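You operate a simulated robot arm through the tools that you are given. There is no shell and no other tool.

You are at the controls of a simulated robot arm. One attempt, no reset.

JOB
Stone the burrs off table 1 where the copper block stands.
Fine: block on to the green mat first; brown stone back on its spot, then the block back where it stood. What is to be rubbed or washed off counts as gone when no trace of it is left.
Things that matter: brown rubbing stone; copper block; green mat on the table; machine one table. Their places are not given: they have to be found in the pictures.

The check looks at the end state, three seconds after you hand in, the way a careful person would. Anything else that was tipped, shoved, dropped, spilled or broken makes it a failure.

ROBOT AND FRAMES
A 6-joint arm with a two-finger gripper, fixed in place. Base frame: the origin is on the floor under the middle of its stand, x ahead of it, y to its left, z up. Units: mm, rad, N and s.
It reaches about 1572 mm from its shoulder. Its first joint turns from -2.897 to 2.897 rad. Payload 2.45 kg.
Tool frame: the origin (TCP) lies between the finger pads and is the grasp point; the fingertips stand 20 mm ahead of it; z points along the fingers, y is the line along which they close. The gripper opens to 140 mm; its body begins 168 mm behind the TCP.
Orientation is that of the tool frame in the base frame, as [roll, pitch, yaw] about the fixed x, y, z axes, in that order (R = Rz(yaw) Ry(pitch) Rx(roll)). With the fingers straight down and closing along the base's y, the tool's x points along the base's -x, its y along +y and its z along -z.

CONTROLS
- The arm moves only by the tool arm_command. Its argument "moves" is a list of rows, each an object (a shift or turn left out is 0, a gripper value left out holds the last) with "angular": the turn, a rotation vector about the tool's x, y, z in units of 180 degrees (1.0 is 180 degrees), a list of three; "travel": the shift along the tool's x, y, z in units of 250 mm (1.0 is 250 mm), a list of three; "gripper": the closure in counts, from 0 (fully open) to 255 (shut). In form: [{"angular": [wx, wy, wz], "travel": [x, y, z], "gripper": gripper}, ...]. A call has 1 to 20 rows; each row is the pose to reach, as a shift and turn from the pose commanded when the call began, along the tool's axes at that moment. A call with a number of a shift or a turn outside -1 to 1 is refused whole. A row lasts 0.2 s, in which the tool goes at most 50 mm and 0.15 rad; a call with a longer step from one row to the next is refused whole, and so is a gripper value outside its range. A pose out of reach is approached as far as the arm can. The call stops where the force on the tool passes 40 N (or 10 N more than at its start, if that is more) or the arm is blocked; 0.2 s more then pass. Each finger travels about 45 mm/s and halts on what it meets, pressing with about 40 N; the grip force reading is that of the motor and also rises with nothing between the fingers. The clock runs only during rows and for 0.2 s after the last one: add rows that repeat a pose to give the fingers time. The reply holds the time, the measured pose of the TCP, the force on the tool along the base axes, the opening and the grip force, in the units named above and with some noise, with the torque about the TCP (base axes, N m) and any sound that the robot's microphone picked up.
- Cameras (640 x 400 px; columns grow to the right, rows downward): "scene" is fixed at [47.6, -513.9, 1610.9]; the picture's right is [0.55, -0.84, 0.00], its down [-0.42, -0.28, -0.86] and it looks along [0.72, 0.47, -0.51] (base axes); focal length 356 px, centre (320, 200). "wrist" rides on the gripper at [78, 11, -209] in the tool frame; the picture's right is [-0.14, 0.99, 0.00], its down [-0.92, -0.13, -0.37] and it looks along [-0.37, -0.05, 0.93] (tool axes); focal length 280 px, centre (320, 200).
- snapshot(camera): a new picture of that camera. No time passes.
- measure_at(camera, pixels): for up to 12 pixels [column, row] of the newest picture of that camera ("zoom" is the newest enlarged one), the place [x, y, z] in the base frame of the surface seen there, good to about 2 mm, but the place of the scene camera against the robot may be out by one fixed shift of up to 18 mm in any direction. No time passes.
- close_up(camera, box): a new picture of the part [left, top, right, bottom] of that camera's present view, enlarged. No time passes.
- job_done(): hands the job in; it is judged then, once.

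Unless the task says otherwise, let go and move clear before handing in.

The tools are called after ">>>" by a JSON object that holds its "api" and its "payload". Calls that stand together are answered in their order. arm_command: Moves the arm, as the interface text tells. Its arguments: {"type":"object","properties":{"moves":{"type":"array","items":{"type":"object","properties":{"angular":{"type":"array","items":{"type":"number"}},"travel":{"type":"array","items":{"type":"number"}},"gripper":{"type":"number"}}}}},"required":["moves"]} The other tools are called the same way: snapshot (camera) takes a picture; measure_at (camera, pixels) gives the place of the surface under pixels of a picture; close_up (camera, box) takes an enlarged picture of a part of a camera's view; job_done () hands the job in.

At the start:

```text
t: 0.0
tcp_pos: [751.1, 14.4, 1165.7]
tool_rot: [-3.14, 0.0, -3.141]
wrist_force: [-0.5, 0.6, 0.1]
moment: [0.02, 0.0, 0.01]
width: 140.1
finger_force: 0.1
```

scene: 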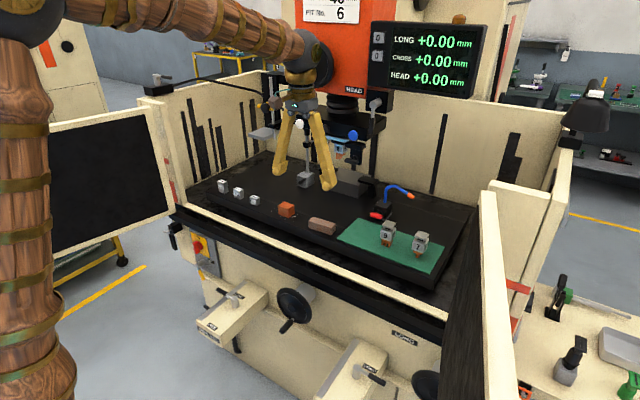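
wrist: 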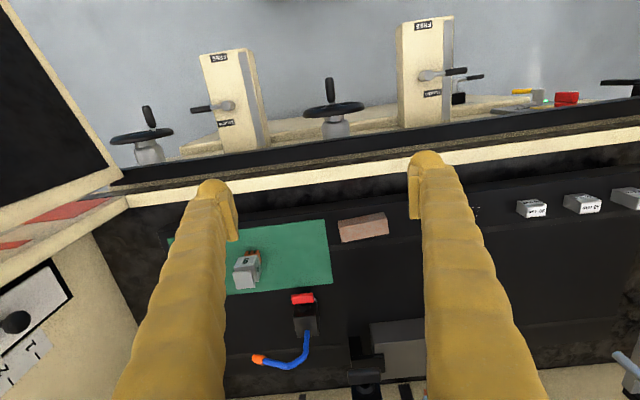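

The scene picture shows a copper block near (287,210), a brown stone near (322,226), a green mat near (390,245) with two numbered grey objects on it. I'll take close-ups to see the details.

>>> {"api": "close_up", "payload": {"camera": "scene", "box": [200, 160, 360, 260]}}

>>> {"api": "close_up", "payload": {"camera": "wrist", "box": [160, 180, 480, 380]}}

```text
4.00 times, centred on (280, 210) of scene
```

zoom: 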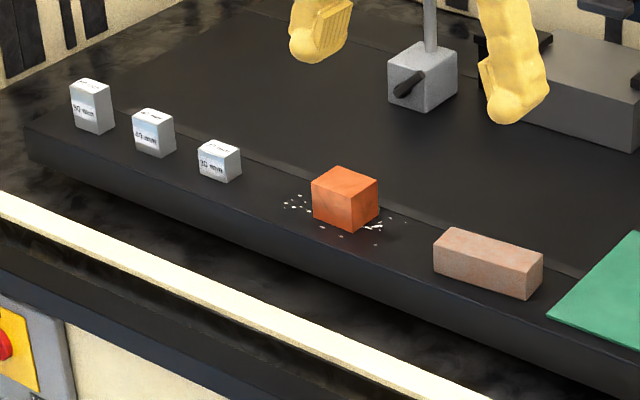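

```text
2.00 times, centred on (320, 280) of wrist
```

zoom: 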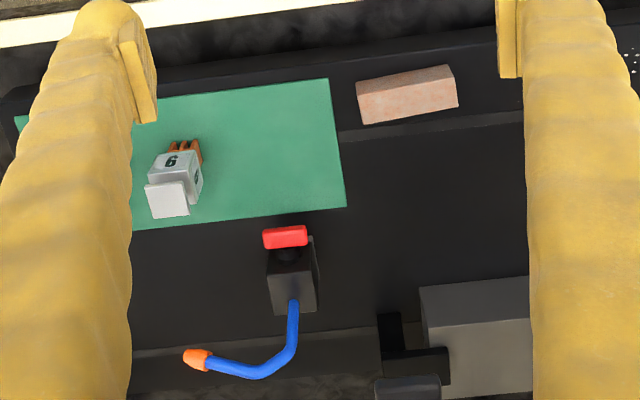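

The close-up shows white burrs around the copper block at about (287,212) in the scene picture, with the stone to its right at (322,226). Next I'll look at the surroundings and measure the relevant points.

>>> {"api": "close_up", "payload": {"camera": "scene", "box": [260, 180, 320, 220]}}

>>> {"api": "close_up", "payload": {"camera": "scene", "box": [320, 180, 480, 280]}}

>>> {"api": "close_up", "payload": {"camera": "scene", "box": [240, 0, 500, 160]}}

>>> {"api": "close_up", "payload": {"camera": "scene", "box": [480, 30, 640, 400]}}

>>> {"api": "measure_at", "payload": {"camera": "scene", "pixels": [[286, 204], [283, 212], [292, 213], [320, 219], [320, 229], [332, 231], [345, 236], [366, 219], [447, 244], [428, 273], [274, 225], [250, 180]]}}

```text
10.00 times, centred on (290, 200) of scene
```

zoom: 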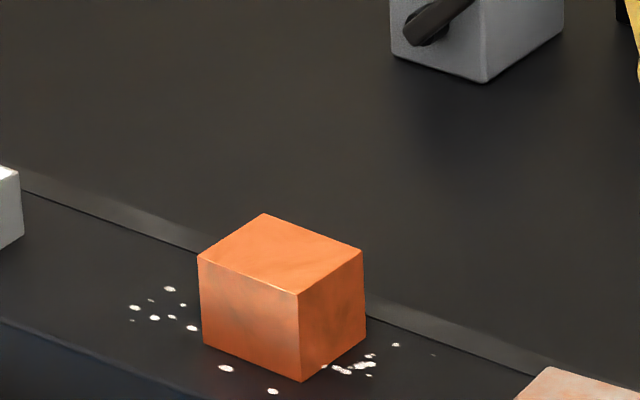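

```text
4.00 times, centred on (400, 230) of scene
```

zoom: 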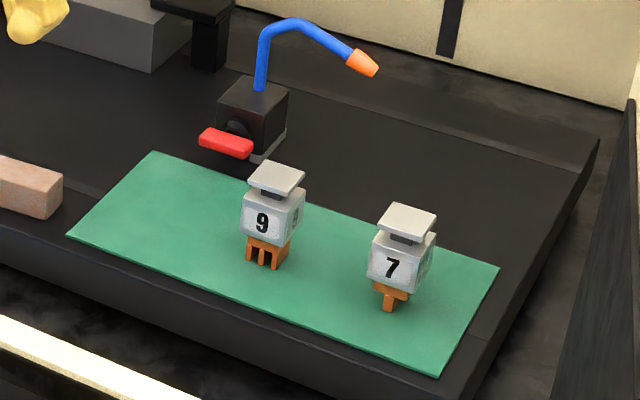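

```text
2.46 times, centred on (370, 80) of scene
```

zoom: 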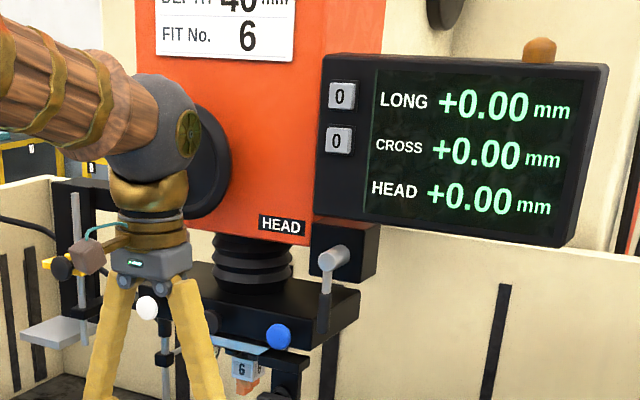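

```text
1.08 times, centred on (560, 215) of scene (not enlarged: the box is as wide or as high as the picture)
```

zoom: 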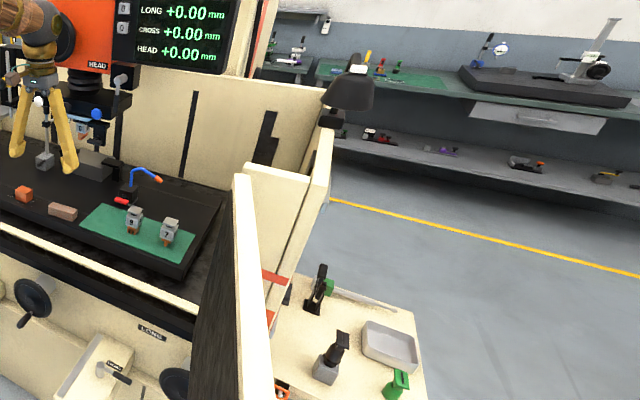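

```text
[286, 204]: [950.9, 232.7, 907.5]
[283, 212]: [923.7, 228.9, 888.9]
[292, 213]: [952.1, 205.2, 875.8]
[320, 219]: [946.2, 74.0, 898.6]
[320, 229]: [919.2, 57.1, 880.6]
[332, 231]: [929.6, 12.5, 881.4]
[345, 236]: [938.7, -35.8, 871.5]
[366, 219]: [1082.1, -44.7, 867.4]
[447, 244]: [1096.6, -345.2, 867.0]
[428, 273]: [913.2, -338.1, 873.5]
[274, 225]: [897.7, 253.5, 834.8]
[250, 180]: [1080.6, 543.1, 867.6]
```

The copper block top sits around z≈905 on a table surface of about 868 by the scene camera, which may be shifted. I'll measure the same objects with the wrist camera and probe the machine head and DRO for clearance.

>>> {"api": "snapshot", "payload": {"camera": "wrist"}}

>>> {"api": "measure_at", "payload": {"camera": "wrist", "pixels": [[362, 224], [341, 241], [388, 234], [383, 214], [339, 222], [325, 220], [331, 282], [227, 292], [475, 208], [530, 205], [380, 270], [300, 200]]}}

>>> {"api": "measure_at", "payload": {"camera": "scene", "pixels": [[347, 150], [368, 60], [428, 60], [352, 136], [305, 180], [342, 180], [388, 195], [409, 194], [383, 212], [300, 10], [386, 230], [420, 240]]}}

```text
taken
```

wrist: 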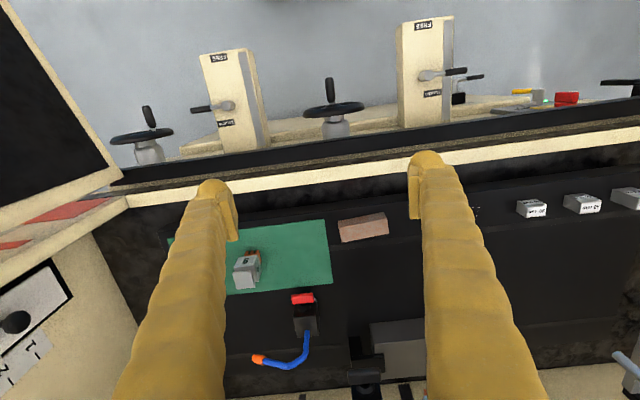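

```text
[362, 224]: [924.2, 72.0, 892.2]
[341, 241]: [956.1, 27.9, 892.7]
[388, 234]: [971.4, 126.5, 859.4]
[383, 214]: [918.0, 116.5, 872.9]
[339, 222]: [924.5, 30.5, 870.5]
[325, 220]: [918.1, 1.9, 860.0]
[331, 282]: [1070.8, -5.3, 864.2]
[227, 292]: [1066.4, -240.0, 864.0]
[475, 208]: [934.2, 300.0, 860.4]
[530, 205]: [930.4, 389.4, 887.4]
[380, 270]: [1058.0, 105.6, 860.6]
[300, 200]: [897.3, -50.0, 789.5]
```

```text
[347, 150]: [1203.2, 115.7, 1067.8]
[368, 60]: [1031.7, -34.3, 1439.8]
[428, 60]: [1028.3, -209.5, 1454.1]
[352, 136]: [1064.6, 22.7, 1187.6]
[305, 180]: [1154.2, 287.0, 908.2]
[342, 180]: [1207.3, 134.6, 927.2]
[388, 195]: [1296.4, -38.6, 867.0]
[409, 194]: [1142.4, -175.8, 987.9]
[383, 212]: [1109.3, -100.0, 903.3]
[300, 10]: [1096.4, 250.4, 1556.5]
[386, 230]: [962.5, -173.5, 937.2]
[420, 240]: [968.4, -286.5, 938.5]
```

The wrist camera puts the table at z≈860, the mat at ≈864 and the stone top at ≈892 (pixel (362,224)). The block is hidden behind the right finger, so I'll move the gripper left and a little lower to see it.

>>> {"api": "arm_command", "payload": {"moves": [{"travel": [-0.06, 0.13, 0.07]}, {"travel": [-0.12, 0.26, 0.14]}, {"travel": [-0.18, 0.39, 0.21]}, {"travel": [-0.24, 0.52, 0.28]}, {"travel": [-0.3, 0.65, 0.35]}, {"travel": [-0.36, 0.76, 0.42]}, {"travel": [-0.36, 0.76, 0.42]}]}}

>>> {"api": "snapshot", "payload": {"camera": "wrist"}}

>>> {"api": "snapshot", "payload": {"camera": "scene"}}

```text
t: 1.6
tcp_pos: [842.9, 204.7, 1060.0]
tool_rot: [3.141, 0.0, 3.141]
wrist_force: [-0.1, 0.0, -0.5]
moment: [0.01, 0.02, -0.01]
width: 139.9
finger_force: 0.0
```

```text
taken
```

wrist: 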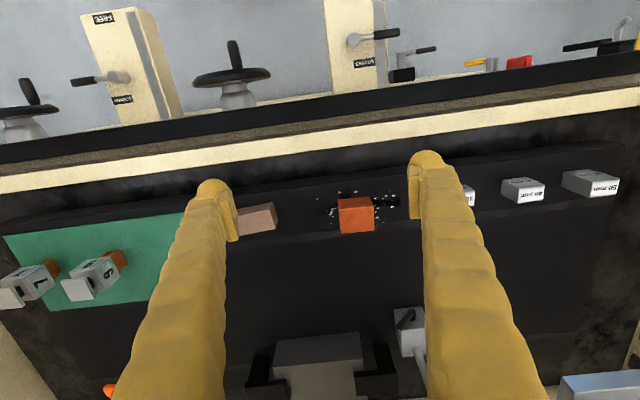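

```text
taken
```

scene: 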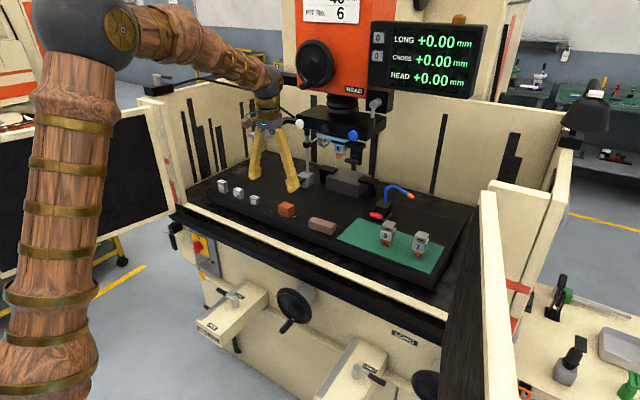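

The wrist view now shows the copper block at (356,215) with white burrs around it between (318,195) and (392,225). I'll enlarge and measure the block corners and the burrs.

>>> {"api": "close_up", "payload": {"camera": "wrist", "box": [300, 180, 412, 250]}}

>>> {"api": "measure_at", "payload": {"camera": "wrist", "pixels": [[338, 199], [372, 198], [373, 207], [339, 208], [341, 232], [374, 231], [245, 211], [273, 204], [277, 222], [240, 236], [276, 230], [350, 215]]}}

>>> {"api": "close_up", "payload": {"camera": "scene", "box": [260, 185, 316, 220]}}

```text
5.71 times, centred on (356, 215) of wrist
```

zoom: 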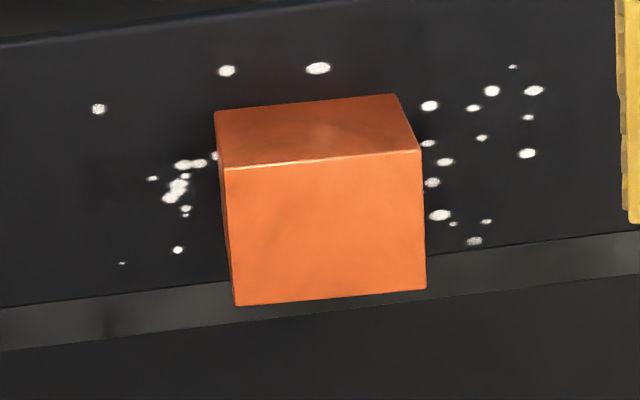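

```text
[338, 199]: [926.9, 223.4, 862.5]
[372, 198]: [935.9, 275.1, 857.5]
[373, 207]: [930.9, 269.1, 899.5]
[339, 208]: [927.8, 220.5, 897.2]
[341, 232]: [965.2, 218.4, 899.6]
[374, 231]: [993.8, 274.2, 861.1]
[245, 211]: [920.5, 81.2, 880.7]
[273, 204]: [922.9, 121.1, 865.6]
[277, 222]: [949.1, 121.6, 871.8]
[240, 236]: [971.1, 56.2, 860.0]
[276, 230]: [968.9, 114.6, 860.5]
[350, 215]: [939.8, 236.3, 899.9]
```

```text
11.43 times, centred on (288, 202) of scene
```

zoom: 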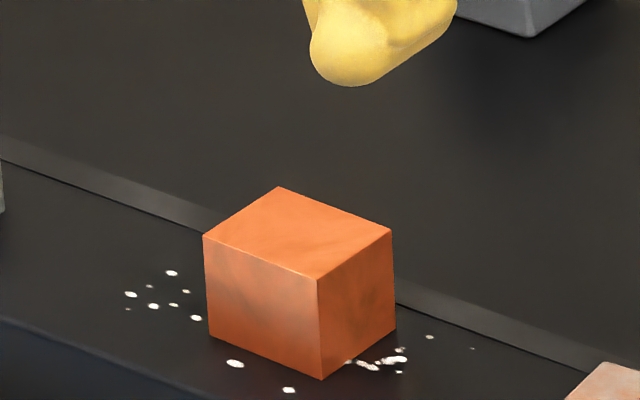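

The block top is at z≈899.7, spanning roughly x 927–966, y 218–270, with a slight yaw. I'll measure corners in an enlarged wrist picture for precision.

>>> {"api": "close_up", "payload": {"camera": "wrist", "box": [300, 180, 412, 250]}}

>>> {"api": "measure_at", "payload": {"camera": "zoom", "pixels": [[229, 172], [417, 155], [239, 301], [422, 284], [320, 165], [328, 293], [98, 109], [227, 71], [535, 90], [527, 153], [475, 241], [122, 263]]}}

>>> {"api": "measure_at", "payload": {"camera": "zoom", "pixels": [[232, 235], [421, 220], [318, 68], [513, 67], [20, 40], [600, 0], [20, 303], [600, 237], [20, 345], [600, 280], [177, 250], [440, 215]]}}

```text
5.71 times, centred on (356, 215) of wrist
```

zoom: 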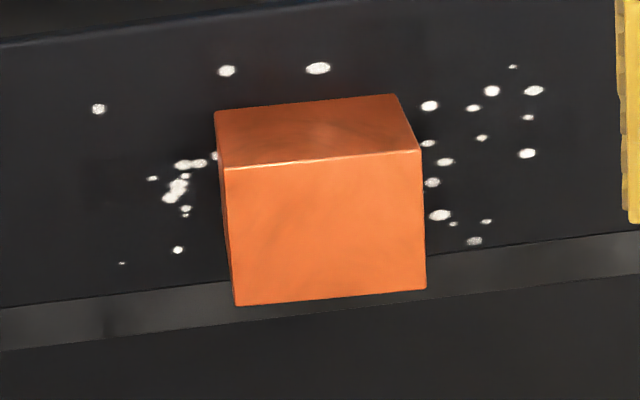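

```text
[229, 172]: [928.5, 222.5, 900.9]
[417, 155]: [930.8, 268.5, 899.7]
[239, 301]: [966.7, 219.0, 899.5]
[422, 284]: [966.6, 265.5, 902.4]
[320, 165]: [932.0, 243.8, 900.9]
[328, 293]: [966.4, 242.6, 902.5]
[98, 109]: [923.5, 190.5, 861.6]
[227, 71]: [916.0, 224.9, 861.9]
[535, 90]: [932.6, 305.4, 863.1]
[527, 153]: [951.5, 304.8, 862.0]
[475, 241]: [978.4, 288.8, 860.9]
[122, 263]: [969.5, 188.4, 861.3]
```

```text
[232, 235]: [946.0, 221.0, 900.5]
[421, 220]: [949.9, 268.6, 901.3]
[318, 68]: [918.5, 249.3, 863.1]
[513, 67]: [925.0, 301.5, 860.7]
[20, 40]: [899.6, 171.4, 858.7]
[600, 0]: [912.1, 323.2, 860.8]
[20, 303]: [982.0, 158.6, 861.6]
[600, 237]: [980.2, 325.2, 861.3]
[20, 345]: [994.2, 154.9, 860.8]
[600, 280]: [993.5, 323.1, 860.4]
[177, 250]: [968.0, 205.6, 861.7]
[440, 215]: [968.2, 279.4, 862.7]
```

The block is about 48 mm (y) × 40 mm (x) × 40 mm, centred near (948.5, 244.5), turned about −0.035 rad, standing on z≈861. Before reaching in, I'll measure the machine head parts and my own wrist in the scene for clearance.

>>> {"api": "measure_at", "payload": {"camera": "scene", "pixels": [[268, 92], [262, 78], [299, 126], [315, 65], [340, 120], [345, 90], [353, 136], [330, 145], [318, 150], [306, 178], [377, 105], [270, 75]]}}

>>> {"api": "close_up", "payload": {"camera": "scene", "box": [230, 50, 390, 200]}}

```text
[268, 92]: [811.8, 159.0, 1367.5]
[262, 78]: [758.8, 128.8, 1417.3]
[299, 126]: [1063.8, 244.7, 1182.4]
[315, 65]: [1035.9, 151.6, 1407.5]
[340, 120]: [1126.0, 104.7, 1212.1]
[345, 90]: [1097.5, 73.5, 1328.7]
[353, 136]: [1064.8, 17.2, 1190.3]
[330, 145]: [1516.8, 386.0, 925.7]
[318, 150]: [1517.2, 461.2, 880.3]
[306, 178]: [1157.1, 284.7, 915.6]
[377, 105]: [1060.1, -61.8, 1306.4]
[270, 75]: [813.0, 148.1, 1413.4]
```

```text
2.67 times, centred on (310, 125) of scene
```

zoom: 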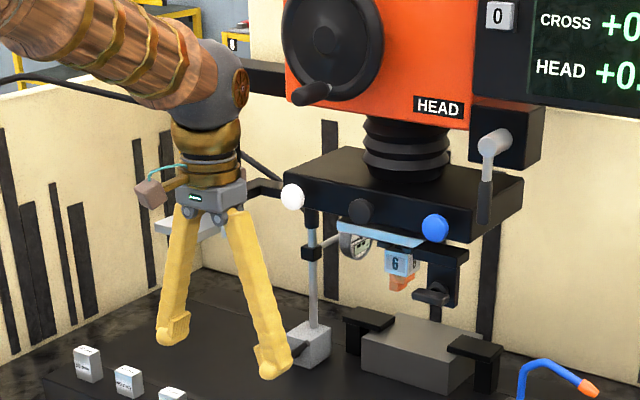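

The machine head's knobs (e.g. white knob at scene (299,126)) are at x≈1064, z≈1185, so I should keep the TCP at x ≤ ~960 when low. I'll measure the electrodes on the mat and my fingers' thickness with the wrist camera, plus the handwheel handle.

>>> {"api": "measure_at", "payload": {"camera": "wrist", "pixels": [[78, 288], [97, 268], [118, 260], [90, 295], [110, 275], [180, 216], [150, 300], [10, 240], [205, 183], [232, 200], [236, 230], [416, 200]]}}

>>> {"api": "measure_at", "payload": {"camera": "scene", "pixels": [[307, 86], [303, 85], [315, 50], [299, 123], [325, 129], [386, 112], [384, 225], [395, 229], [389, 247], [279, 126], [400, 232], [313, 208]]}}

>>> {"api": "close_up", "payload": {"camera": "wrist", "box": [0, 180, 240, 330]}}

```text
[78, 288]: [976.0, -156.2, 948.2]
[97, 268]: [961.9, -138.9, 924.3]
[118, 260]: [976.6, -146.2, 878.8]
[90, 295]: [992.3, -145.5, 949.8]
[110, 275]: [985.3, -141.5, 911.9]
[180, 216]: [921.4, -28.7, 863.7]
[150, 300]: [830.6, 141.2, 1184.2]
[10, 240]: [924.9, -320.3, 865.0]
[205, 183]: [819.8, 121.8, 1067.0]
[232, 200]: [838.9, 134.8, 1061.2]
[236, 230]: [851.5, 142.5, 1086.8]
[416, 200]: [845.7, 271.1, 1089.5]
```

```text
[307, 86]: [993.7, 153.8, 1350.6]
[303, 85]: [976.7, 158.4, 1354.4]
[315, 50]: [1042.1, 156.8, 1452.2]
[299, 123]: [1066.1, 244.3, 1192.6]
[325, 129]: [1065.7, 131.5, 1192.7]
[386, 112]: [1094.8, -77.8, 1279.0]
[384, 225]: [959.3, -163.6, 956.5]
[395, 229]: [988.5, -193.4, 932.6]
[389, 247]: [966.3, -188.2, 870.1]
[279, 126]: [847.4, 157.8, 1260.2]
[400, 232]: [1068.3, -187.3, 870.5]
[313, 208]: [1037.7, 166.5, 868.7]
```

```text
2.67 times, centred on (120, 255) of wrist
```

zoom: 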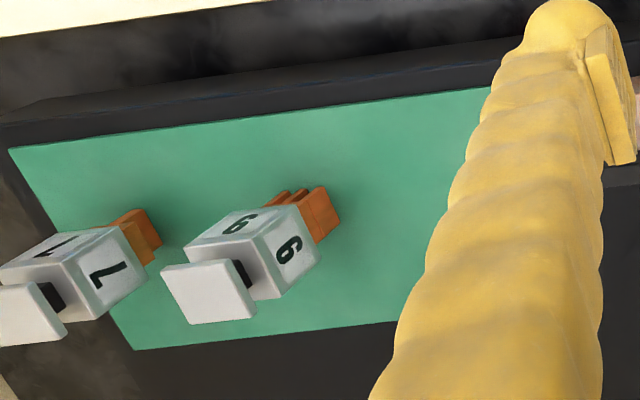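

Electrode 9 stands near x 960–990, y ≈ −140 to −195 on the mat, so the free mat area is y≈−5 to −130. The handwheel handle is at x≈977–994, z≈1350; I'll measure my wrist's top and extremities to plan clearances.

>>> {"api": "measure_at", "payload": {"camera": "scene", "pixels": [[274, 69], [281, 80], [281, 90], [272, 84], [258, 90], [278, 72], [268, 66], [250, 120], [272, 122], [283, 125], [255, 105], [276, 100]]}}

>>> {"api": "close_up", "payload": {"camera": "scene", "box": [220, 50, 330, 120]}}

```text
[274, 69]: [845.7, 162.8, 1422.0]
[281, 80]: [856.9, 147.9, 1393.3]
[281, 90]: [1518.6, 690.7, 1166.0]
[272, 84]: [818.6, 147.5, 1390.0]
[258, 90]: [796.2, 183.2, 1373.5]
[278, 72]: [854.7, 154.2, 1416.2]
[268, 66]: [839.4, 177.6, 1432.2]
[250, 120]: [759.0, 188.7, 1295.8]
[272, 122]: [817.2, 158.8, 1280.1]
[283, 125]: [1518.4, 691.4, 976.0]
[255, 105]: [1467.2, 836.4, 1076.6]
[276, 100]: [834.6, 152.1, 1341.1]
```

```text
5.71 times, centred on (275, 85) of scene
```

zoom: 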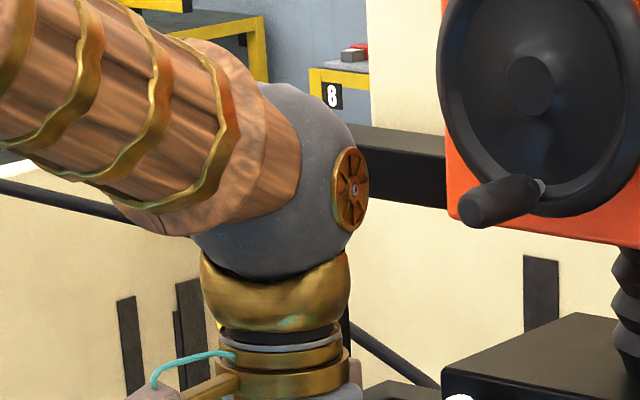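

My wrist's sphere top is about 375 mm above the TCP, so with the TCP at z≤930 it passes below the handwheel handle and stays ~50 mm short of the head's knobs at x≤950. I'll go down to z=930 at x=870 and look again.

>>> {"api": "arm_command", "payload": {"moves": [{"travel": [-0.027, 0.04, 0.13], "angular": [0, 0, 0.0111], "gripper": 0}, {"travel": [-0.054, 0.08, 0.26], "angular": [0, 0, 0.0111]}, {"travel": [-0.081, 0.12, 0.39], "angular": [0, 0, 0.0111]}, {"travel": [-0.108, 0.159, 0.52], "angular": [0, 0, 0.0111]}, {"travel": [-0.108, 0.159, 0.52], "angular": [0, 0, 0.0111]}]}}

>>> {"api": "snapshot", "payload": {"camera": "wrist"}}

>>> {"api": "close_up", "payload": {"camera": "wrist", "box": [240, 180, 400, 280]}}

>>> {"api": "snapshot", "payload": {"camera": "scene"}}

```text
t: 2.8
tcp_pos: [869.1, 245.4, 929.3]
tool_rot: [-3.141, -0.001, 3.106]
wrist_force: [-1.0, -0.4, 0.1]
moment: [0.01, 0.02, -0.01]
width: 140.2
finger_force: 0.0
```

```text
taken
```

wrist: 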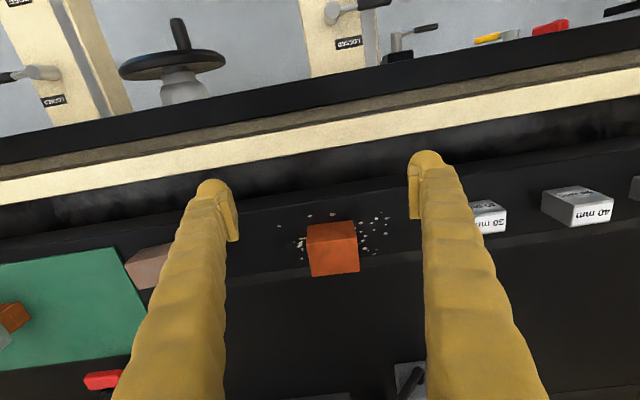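

```text
4.00 times, centred on (320, 230) of wrist
```

zoom: 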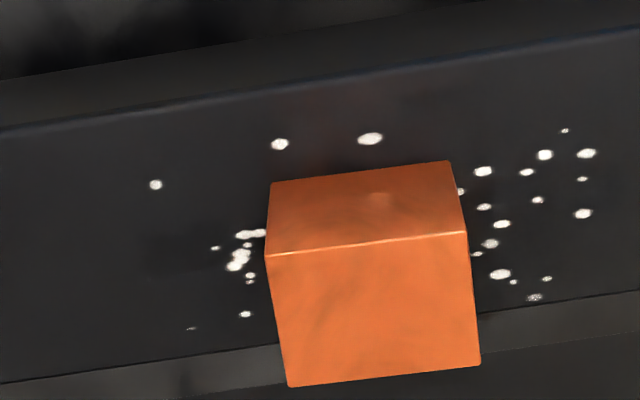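

```text
taken
```

scene: 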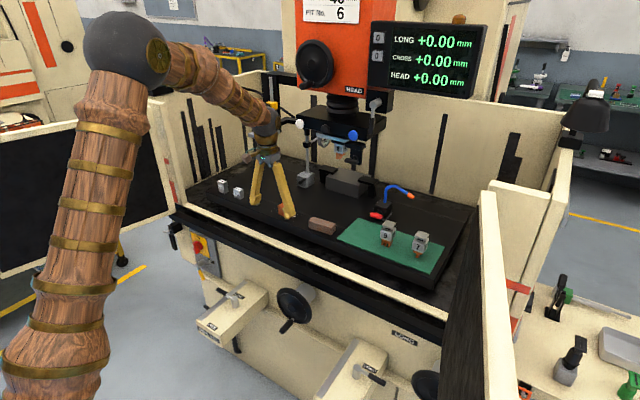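

From this closer view the block's top edge runs (265,255)–(465,232) in the enlargement, and the burrs are clear. I'll measure the block's corners, the burrs and the 30 mm gauge block.

>>> {"api": "measure_at", "payload": {"camera": "zoom", "pixels": [[270, 260], [462, 237], [290, 381], [477, 362], [279, 320], [471, 300], [370, 248], [384, 371], [155, 184], [192, 328], [586, 153], [534, 298]]}}

>>> {"api": "measure_at", "payload": {"camera": "wrist", "pixels": [[480, 218], [476, 230], [125, 259], [148, 288], [165, 245], [137, 255], [150, 275], [230, 200], [420, 190], [110, 250], [146, 316], [355, 240]]}}

```text
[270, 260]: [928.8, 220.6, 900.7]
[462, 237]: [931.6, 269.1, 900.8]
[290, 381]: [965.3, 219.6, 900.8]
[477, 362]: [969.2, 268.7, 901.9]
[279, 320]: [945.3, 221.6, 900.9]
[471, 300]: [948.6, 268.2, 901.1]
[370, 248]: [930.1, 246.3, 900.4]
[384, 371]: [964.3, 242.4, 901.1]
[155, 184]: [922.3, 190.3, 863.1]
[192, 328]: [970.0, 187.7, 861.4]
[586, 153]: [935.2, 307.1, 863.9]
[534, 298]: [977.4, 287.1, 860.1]
```

```text
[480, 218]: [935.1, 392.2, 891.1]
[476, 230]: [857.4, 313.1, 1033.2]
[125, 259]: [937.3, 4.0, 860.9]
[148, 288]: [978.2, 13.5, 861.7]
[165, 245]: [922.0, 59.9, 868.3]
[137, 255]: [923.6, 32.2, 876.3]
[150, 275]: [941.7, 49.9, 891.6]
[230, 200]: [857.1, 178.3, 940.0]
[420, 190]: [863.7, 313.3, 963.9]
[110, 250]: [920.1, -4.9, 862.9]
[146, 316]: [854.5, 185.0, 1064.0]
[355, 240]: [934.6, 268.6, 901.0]
```

The block centre comes out at (948.7, 244.5) and my fingers are now parallel to it. I'll move forward and lower around it to TCP z≈888 with the fingers open.

>>> {"api": "arm_command", "payload": {"moves": [{"travel": [-0.159, 0.005, 0]}, {"travel": [-0.317, 0.009, 0]}, {"travel": [-0.317, 0.009, 0.083]}, {"travel": [-0.317, 0.009, 0.164]}, {"travel": [-0.317, 0.009, 0.164]}]}}

>>> {"api": "snapshot", "payload": {"camera": "wrist"}}

>>> {"api": "snapshot", "payload": {"camera": "scene"}}

```text
t: 4.0
tcp_pos: [946.3, 242.4, 889.1]
tool_rot: [3.141, 0.0, 3.106]
wrist_force: [0.8, -0.1, -0.4]
moment: [-0.04, 0.02, 0.0]
width: 139.9
finger_force: 0.1
```

```text
taken
```

wrist: 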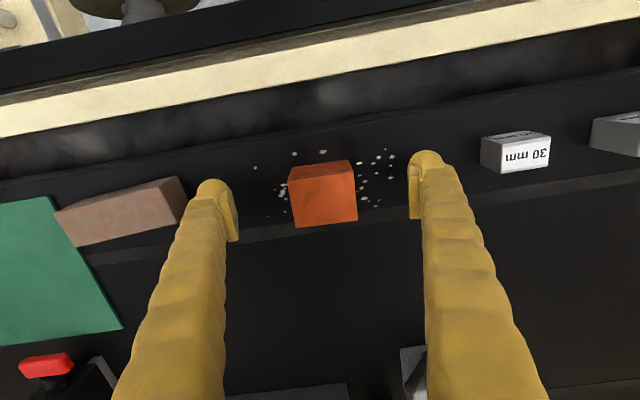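

```text
taken
```

scene: 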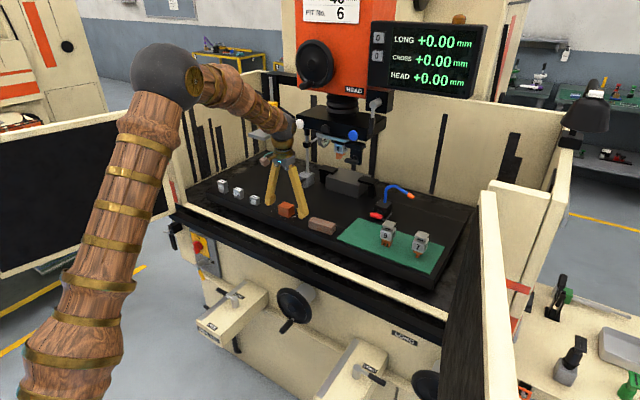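

The block sits centred between the pads (gaps ≈53 px at left, ≈52 px at right). I'll close the gripper on it.

>>> {"api": "arm_command", "payload": {"moves": [{"gripper": 255}, {"gripper": 255}, {"gripper": 255}, {"gripper": 255}, {"gripper": 255}, {"gripper": 255}, {"gripper": 255}, {"gripper": 255}, {"gripper": 255}]}}

>>> {"api": "snapshot", "payload": {"camera": "wrist"}}

>>> {"api": "close_up", "payload": {"camera": "wrist", "box": [240, 130, 400, 230]}}

```text
t: 6.0
tcp_pos: [947.8, 242.2, 889.3]
tool_rot: [-3.141, 0.001, 3.108]
wrist_force: [-0.2, 3.5, 4.1]
moment: [0.07, 0.01, 0.04]
width: 49.1
finger_force: 40.1
```

```text
taken
```

wrist: 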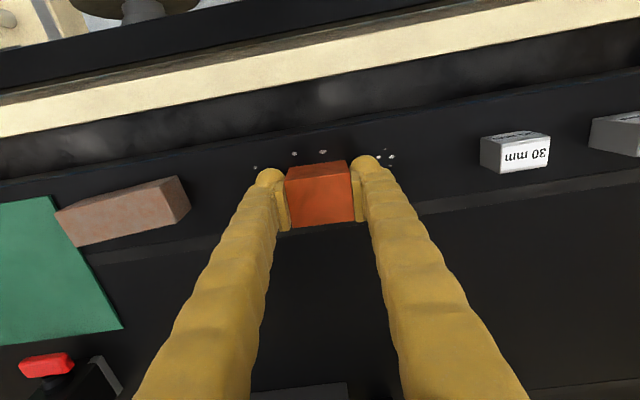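

```text
4.00 times, centred on (320, 180) of wrist
```

zoom: 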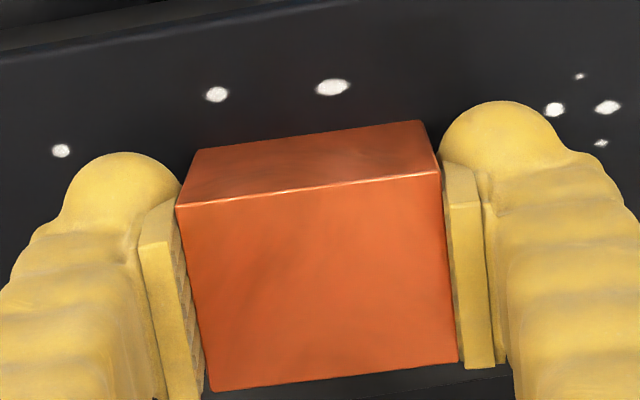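

The gripper holds the block (width 49.1, grip 40 N); it looks shifted slightly toward −y compared with before. I'll measure the block in the grip so I can correct for that when returning it.

>>> {"api": "measure_at", "payload": {"camera": "zoom", "pixels": [[182, 212], [437, 176], [216, 386], [452, 358], [198, 300], [446, 265], [310, 195], [334, 372], [216, 94], [333, 87], [61, 150], [607, 107]]}}

```text
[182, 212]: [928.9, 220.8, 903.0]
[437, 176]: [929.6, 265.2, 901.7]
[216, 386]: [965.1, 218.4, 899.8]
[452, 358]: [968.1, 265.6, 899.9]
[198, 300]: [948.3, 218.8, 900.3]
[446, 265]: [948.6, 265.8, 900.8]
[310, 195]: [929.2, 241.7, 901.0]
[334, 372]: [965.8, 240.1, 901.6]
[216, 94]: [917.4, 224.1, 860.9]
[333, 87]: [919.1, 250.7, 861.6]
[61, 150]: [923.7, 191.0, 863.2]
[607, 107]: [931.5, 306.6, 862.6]
```

The block's centre moved about 2.2 mm in −y when gripped (from y≈244.6 to 242.4), so I'll add that back on return. Now I lift it and pull back toward x≈878.

>>> {"api": "arm_command", "payload": {"moves": [{"travel": [0, 0, -0.04]}, {"travel": [0, 0, -0.12]}, {"travel": [0.14, -0.005, -0.17]}, {"travel": [0.28, -0.01, -0.22]}, {"travel": [0.28, -0.01, -0.22]}]}}

>>> {"api": "snapshot", "payload": {"camera": "wrist"}}

>>> {"api": "snapshot", "payload": {"camera": "scene"}}

```text
t: 7.2
tcp_pos: [877.6, 244.7, 943.2]
tool_rot: [-3.141, 0.0, 3.108]
wrist_force: [-0.2, -0.9, -7.2]
moment: [-0.01, -0.04, -0.02]
width: 49.1
finger_force: 40.2
```

```text
taken
```

wrist: 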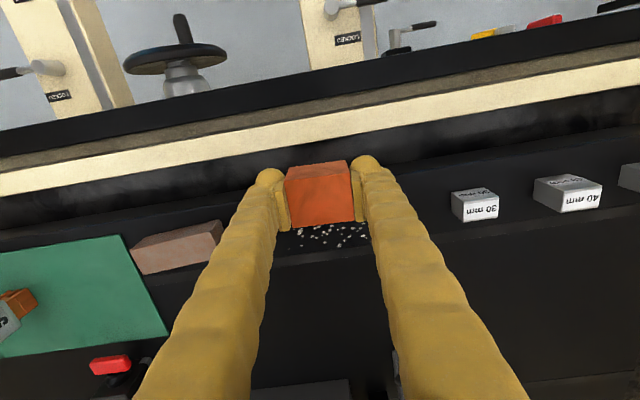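

```text
taken
```

scene: 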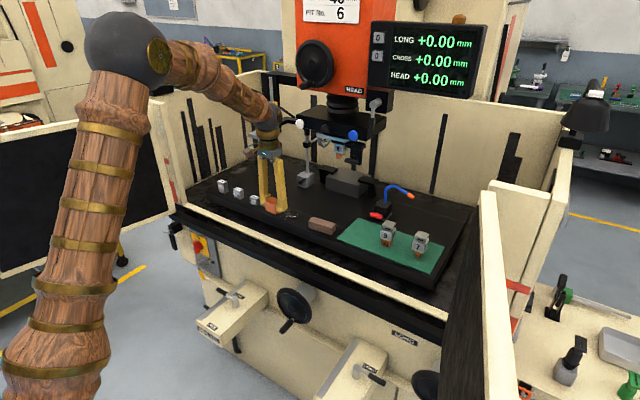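

The block is lifted cleanly (weight ≈7 N) and the burr patch is visible at (330,237). I'll carry the block along −y in front of the stone towards the mat.

>>> {"api": "arm_command", "payload": {"moves": [{"travel": [-0.0057, -0.16, 0]}, {"travel": [-0.0114, -0.32, 0]}, {"travel": [-0.0171, -0.48, 0]}, {"travel": [-0.0228, -0.64, 0]}, {"travel": [-0.0285, -0.8, 0]}, {"travel": [-0.0342, -0.96, 0]}, {"travel": [-0.0342, -0.96, 0]}]}}

>>> {"api": "snapshot", "payload": {"camera": "scene"}}

>>> {"api": "snapshot", "payload": {"camera": "wrist"}}

```text
t: 8.8
tcp_pos: [877.2, 2.7, 945.7]
tool_rot: [-3.142, 0.0, 3.105]
wrist_force: [-0.1, -0.8, -6.5]
moment: [-0.02, 0.01, 0.03]
width: 48.9
finger_force: 40.1
```

```text
taken
```

scene: 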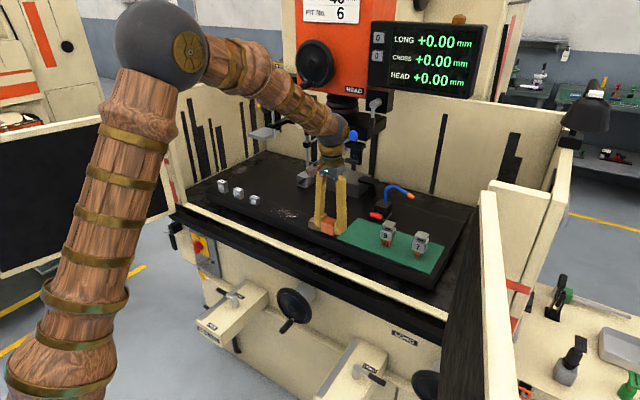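

```text
taken
```

wrist: 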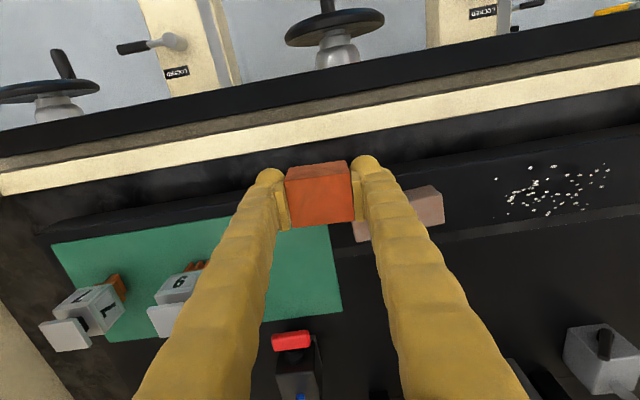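

The burr patch is now fully visible at (495–610, 165–215) in the wrist picture. I'll enlarge it and map its extents, and measure the mat's free area and electrode 9.

>>> {"api": "measure_at", "payload": {"camera": "wrist", "pixels": [[329, 225], [341, 310], [172, 290], [192, 287], [176, 307], [205, 264], [270, 318], [292, 340], [225, 221], [270, 230], [180, 330], [200, 275]]}}

>>> {"api": "close_up", "payload": {"camera": "wrist", "box": [480, 140, 640, 240]}}

>>> {"api": "measure_at", "payload": {"camera": "zoom", "pixels": [[60, 155], [110, 302], [210, 98], [300, 104], [430, 88], [520, 120], [515, 180], [420, 275], [320, 280], [250, 240], [350, 190], [200, 200]]}}

```text
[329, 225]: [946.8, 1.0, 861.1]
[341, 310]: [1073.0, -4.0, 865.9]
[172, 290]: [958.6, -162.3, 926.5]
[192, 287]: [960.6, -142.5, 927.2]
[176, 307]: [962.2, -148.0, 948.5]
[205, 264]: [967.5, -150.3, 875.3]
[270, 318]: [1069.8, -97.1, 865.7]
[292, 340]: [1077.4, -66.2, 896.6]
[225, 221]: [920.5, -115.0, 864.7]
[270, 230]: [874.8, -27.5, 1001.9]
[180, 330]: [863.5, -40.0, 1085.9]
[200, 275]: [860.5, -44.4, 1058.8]
```

```text
4.00 times, centred on (560, 190) of wrist
```

zoom: 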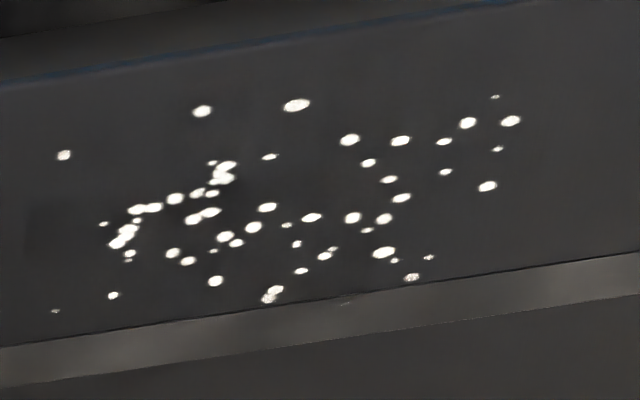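

```text
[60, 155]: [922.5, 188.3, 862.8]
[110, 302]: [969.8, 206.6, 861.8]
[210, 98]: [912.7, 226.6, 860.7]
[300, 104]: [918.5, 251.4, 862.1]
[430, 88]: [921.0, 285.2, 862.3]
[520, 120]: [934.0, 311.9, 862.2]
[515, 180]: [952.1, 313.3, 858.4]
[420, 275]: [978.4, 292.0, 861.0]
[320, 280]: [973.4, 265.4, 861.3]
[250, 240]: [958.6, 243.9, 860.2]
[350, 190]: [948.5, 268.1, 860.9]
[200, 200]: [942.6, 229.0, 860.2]
```

The burrs span x 915–981, y 187–308; the mat's left edge is at y≈0 and electrode 9's near side at y≈−142. I'll move the block over the mat at about (950, −48) and come down to just above it.

>>> {"api": "arm_command", "payload": {"moves": [{"travel": [-0.0035, -0.1, 0]}, {"travel": [-0.007, -0.203, 0]}, {"travel": [-0.105, -0.199, 0.04]}, {"travel": [-0.203, -0.196, 0.08]}, {"travel": [-0.299, -0.1926, 0.08]}, {"travel": [-0.299, -0.1926, 0.14]}, {"travel": [-0.299, -0.1926, 0.2]}, {"travel": [-0.299, -0.1926, 0.2]}]}}

>>> {"api": "snapshot", "payload": {"camera": "scene"}}

>>> {"api": "snapshot", "payload": {"camera": "wrist"}}

```text
t: 10.6
tcp_pos: [951.7, -47.5, 893.7]
tool_rot: [-3.141, -0.001, 3.108]
wrist_force: [-1.9, 1.1, 0.5]
moment: [0.03, 0.21, -0.01]
width: 49.2
finger_force: 39.9
```

```text
taken
```

scene: 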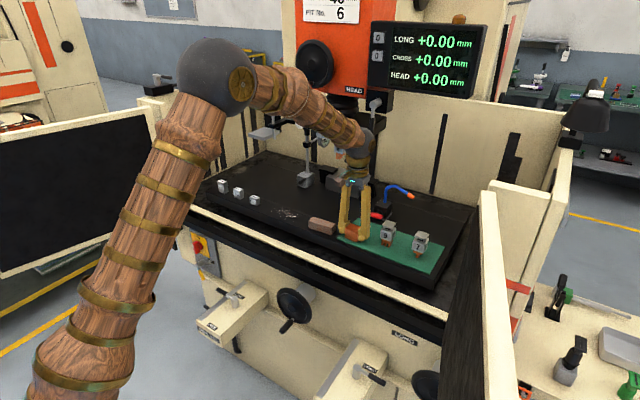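

```text
taken
```

wrist: 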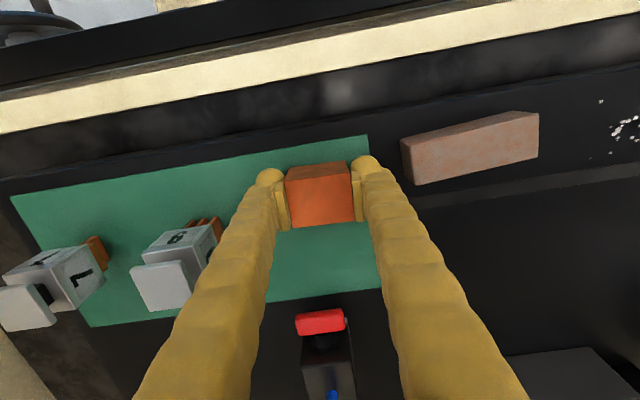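

The block's weight has transferred to the mat (vertical force went from −6.5 to +0.5 N). I'll open the fingers partway (to ~75 mm) and check.

>>> {"api": "arm_command", "payload": {"moves": [{"gripper": 118}, {"gripper": 118}, {"gripper": 118}, {"gripper": 118}, {"gripper": 118}]}}

>>> {"api": "snapshot", "payload": {"camera": "wrist"}}

>>> {"api": "close_up", "payload": {"camera": "wrist", "box": [390, 90, 550, 190]}}

>>> {"api": "measure_at", "payload": {"camera": "zoom", "pixels": [[45, 190], [594, 86], [70, 370], [594, 275], [102, 376], [100, 350], [590, 260], [100, 225], [590, 120], [330, 300], [330, 160], [300, 240]]}}

```text
t: 11.8
tcp_pos: [952.5, -48.0, 894.7]
tool_rot: [-3.141, 0.0, 3.106]
wrist_force: [0.8, 0.2, -0.6]
moment: [-0.04, 0.04, -0.04]
width: 75.4
finger_force: 0.1
```

```text
taken
```

wrist: 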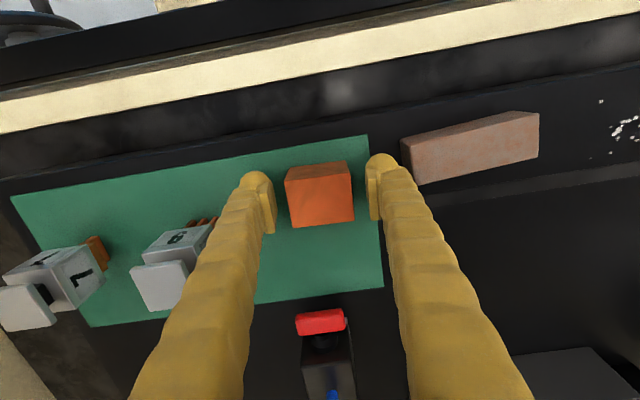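

```text
4.00 times, centred on (470, 140) of wrist
```

zoom: 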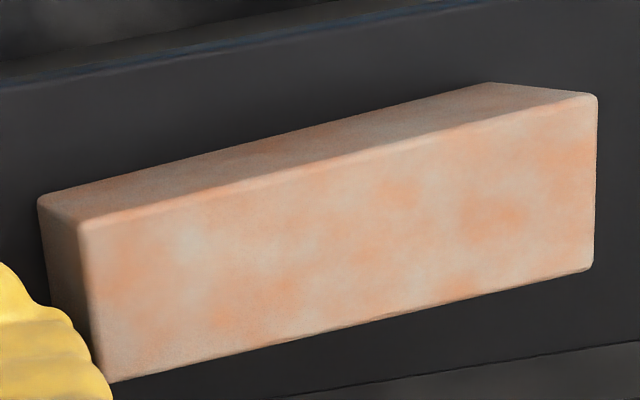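

```text
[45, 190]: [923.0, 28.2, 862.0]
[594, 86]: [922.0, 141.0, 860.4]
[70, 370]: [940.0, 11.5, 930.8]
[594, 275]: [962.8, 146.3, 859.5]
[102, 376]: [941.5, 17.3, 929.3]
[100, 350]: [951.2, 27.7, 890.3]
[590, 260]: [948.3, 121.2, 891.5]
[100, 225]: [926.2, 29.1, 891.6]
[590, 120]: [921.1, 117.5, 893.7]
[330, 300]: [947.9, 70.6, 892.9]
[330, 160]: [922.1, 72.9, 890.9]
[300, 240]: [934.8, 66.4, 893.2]
```

The block stands released on the mat, and the stone at (470,148) lies at x≈924–950, y≈28–119, top z≈892, yawed about +0.08 rad. I'll rise clear of the block, back off and go look at the stone with the gripper opened.

>>> {"api": "arm_command", "payload": {"moves": [{"travel": [0, 0, -0.08]}, {"travel": [0, 0, -0.2]}, {"travel": [0.12, 0.1, -0.2]}, {"travel": [0.22, 0.22, -0.2], "angular": [0, 0, -0.012]}, {"travel": [0.317, 0.35, -0.2], "angular": [0, 0, -0.024]}, {"travel": [0.317, 0.477, -0.2], "angular": [0, 0, -0.0366], "gripper": 0}, {"travel": [0.317, 0.477, -0.2], "angular": [0, 0, -0.0366], "gripper": 0}, {"travel": [0.317, 0.477, -0.2], "angular": [0, 0, -0.0366], "gripper": 0}, {"travel": [0.317, 0.477, -0.2], "angular": [0, 0, -0.0366], "gripper": 0}]}}

>>> {"api": "snapshot", "payload": {"camera": "wrist"}}

>>> {"api": "close_up", "payload": {"camera": "wrist", "box": [240, 180, 400, 280]}}

>>> {"api": "snapshot", "payload": {"camera": "scene"}}

```text
t: 13.8
tcp_pos: [875.7, 75.0, 943.7]
tool_rot: [-3.141, 0.0, -3.062]
wrist_force: [1.1, 0.0, 0.1]
moment: [0.01, -0.01, 0.0]
width: 140.4
finger_force: 0.2
```

```text
taken
```

wrist: 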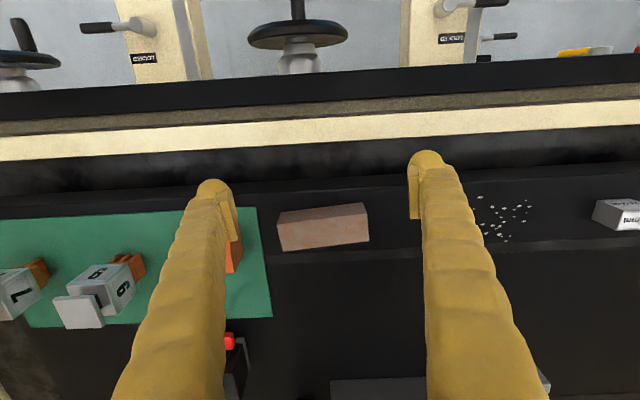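

```text
4.00 times, centred on (320, 230) of wrist
```

zoom: 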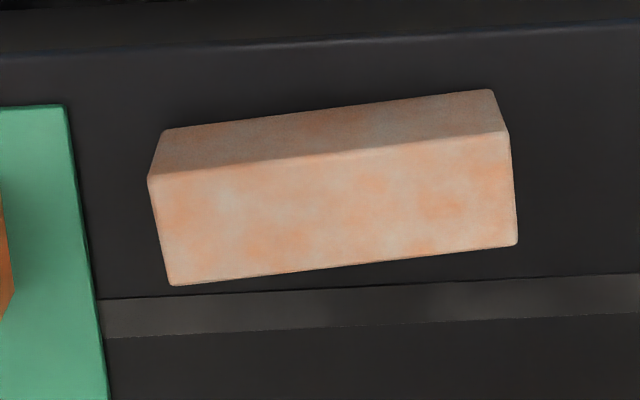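

```text
taken
```

scene: 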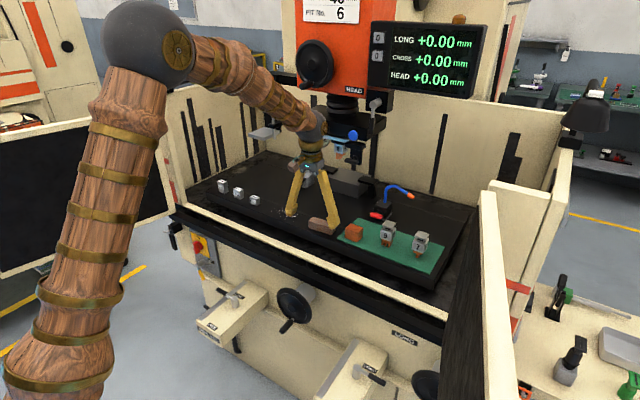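

With the tool yawed +0.08 rad, the stone's edges (e.g. (150,178)–(507,133) in the enlargement) are parallel to my closing axis. I'll measure its corners.

>>> {"api": "measure_at", "payload": {"camera": "zoom", "pixels": [[155, 184], [503, 140], [174, 280], [511, 240], [162, 230], [508, 190], [330, 162], [340, 258], [335, 210], [82, 200], [100, 300], [68, 110]]}}

>>> {"api": "measure_at", "payload": {"camera": "wrist", "pixels": [[232, 215], [234, 225], [240, 240], [235, 255], [228, 268], [258, 210], [271, 315], [410, 190], [480, 198], [595, 215], [320, 250], [300, 180]]}}

```text
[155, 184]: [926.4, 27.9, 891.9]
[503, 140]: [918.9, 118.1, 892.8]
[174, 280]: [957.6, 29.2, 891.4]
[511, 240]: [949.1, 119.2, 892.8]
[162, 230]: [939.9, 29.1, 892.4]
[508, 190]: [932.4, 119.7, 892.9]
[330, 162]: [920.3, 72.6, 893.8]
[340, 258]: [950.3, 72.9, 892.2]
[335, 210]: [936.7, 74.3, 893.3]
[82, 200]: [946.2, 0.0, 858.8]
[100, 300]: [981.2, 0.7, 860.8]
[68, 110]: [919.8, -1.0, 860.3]
```

```text
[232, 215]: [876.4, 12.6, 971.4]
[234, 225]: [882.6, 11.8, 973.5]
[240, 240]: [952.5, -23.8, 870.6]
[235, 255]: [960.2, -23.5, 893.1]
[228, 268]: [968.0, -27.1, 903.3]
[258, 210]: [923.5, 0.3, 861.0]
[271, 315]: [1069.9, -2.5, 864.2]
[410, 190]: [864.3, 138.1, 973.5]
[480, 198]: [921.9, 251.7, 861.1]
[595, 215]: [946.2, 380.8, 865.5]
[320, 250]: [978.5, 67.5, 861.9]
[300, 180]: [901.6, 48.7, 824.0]
```

The stone's centre is about (937, 74), top z≈892.5, about 92×33 mm; the block on the mat has its edge at y≈−23.5, so I'll use an opening of only ~108 mm. I'll hover above the stone first and check centring.

>>> {"api": "arm_command", "payload": {"moves": [{"travel": [-0.06, -0.006, 0.0], "gripper": 58}, {"travel": [-0.12, -0.012, 0.03], "gripper": 58}, {"travel": [-0.18, -0.018, 0.06], "gripper": 58}, {"travel": [-0.243, -0.0234, 0.075], "gripper": 58}, {"travel": [-0.243, -0.0234, 0.075], "gripper": 58}, {"travel": [-0.243, -0.0234, 0.075], "gripper": 58}]}}

>>> {"api": "snapshot", "payload": {"camera": "wrist"}}

>>> {"api": "close_up", "payload": {"camera": "wrist", "box": [200, 120, 440, 270]}}

```text
t: 15.2
tcp_pos: [936.9, 74.1, 923.9]
tool_rot: [3.141, 0.0, -3.062]
wrist_force: [-0.7, 0.2, -1.0]
moment: [-0.02, -0.02, 0.0]
width: 108.2
finger_force: 0.1
```

```text
taken
```

wrist: 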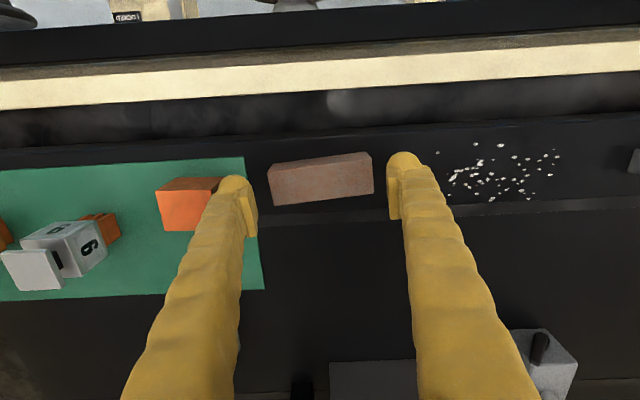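

```text
2.67 times, centred on (320, 195) of wrist
```

zoom: 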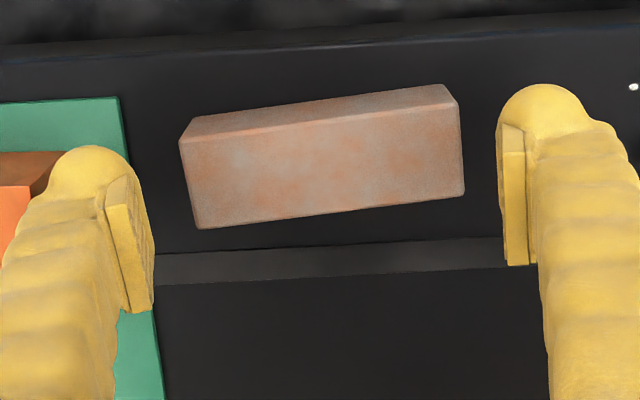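

The stone lies between the fingers at (320,180), reasonably centred; the left finger is clear of the block. I'll descend to z≈889 and check before closing.

>>> {"api": "arm_command", "payload": {"moves": [{"travel": [0, 0, 0.07]}, {"travel": [0, 0, 0.138]}, {"travel": [0, 0, 0.138]}]}}

>>> {"api": "snapshot", "payload": {"camera": "wrist"}}

>>> {"api": "close_up", "payload": {"camera": "wrist", "box": [200, 100, 440, 250]}}

>>> {"api": "measure_at", "payload": {"camera": "zoom", "pixels": [[178, 190], [482, 145], [190, 285], [495, 240], [185, 235], [490, 195], [330, 165], [345, 255]]}}

```text
t: 16.0
tcp_pos: [935.2, 73.3, 890.8]
tool_rot: [-3.141, 0.0, -3.061]
wrist_force: [1.7, 0.8, -0.5]
moment: [0.02, -0.01, 0.02]
width: 108.2
finger_force: 0.0
```

```text
taken
```

wrist: 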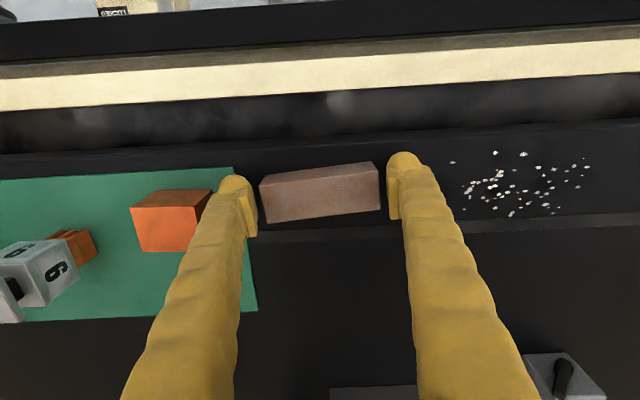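

```text
2.67 times, centred on (320, 175) of wrist
```

zoom: 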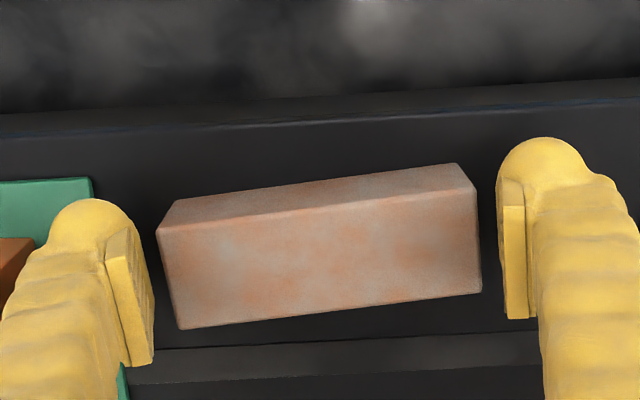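

```text
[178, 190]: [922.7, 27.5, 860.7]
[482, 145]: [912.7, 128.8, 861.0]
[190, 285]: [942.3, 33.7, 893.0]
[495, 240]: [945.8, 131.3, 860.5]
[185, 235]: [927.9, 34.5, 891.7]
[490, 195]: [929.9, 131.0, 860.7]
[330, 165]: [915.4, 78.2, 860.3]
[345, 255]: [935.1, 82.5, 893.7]
```

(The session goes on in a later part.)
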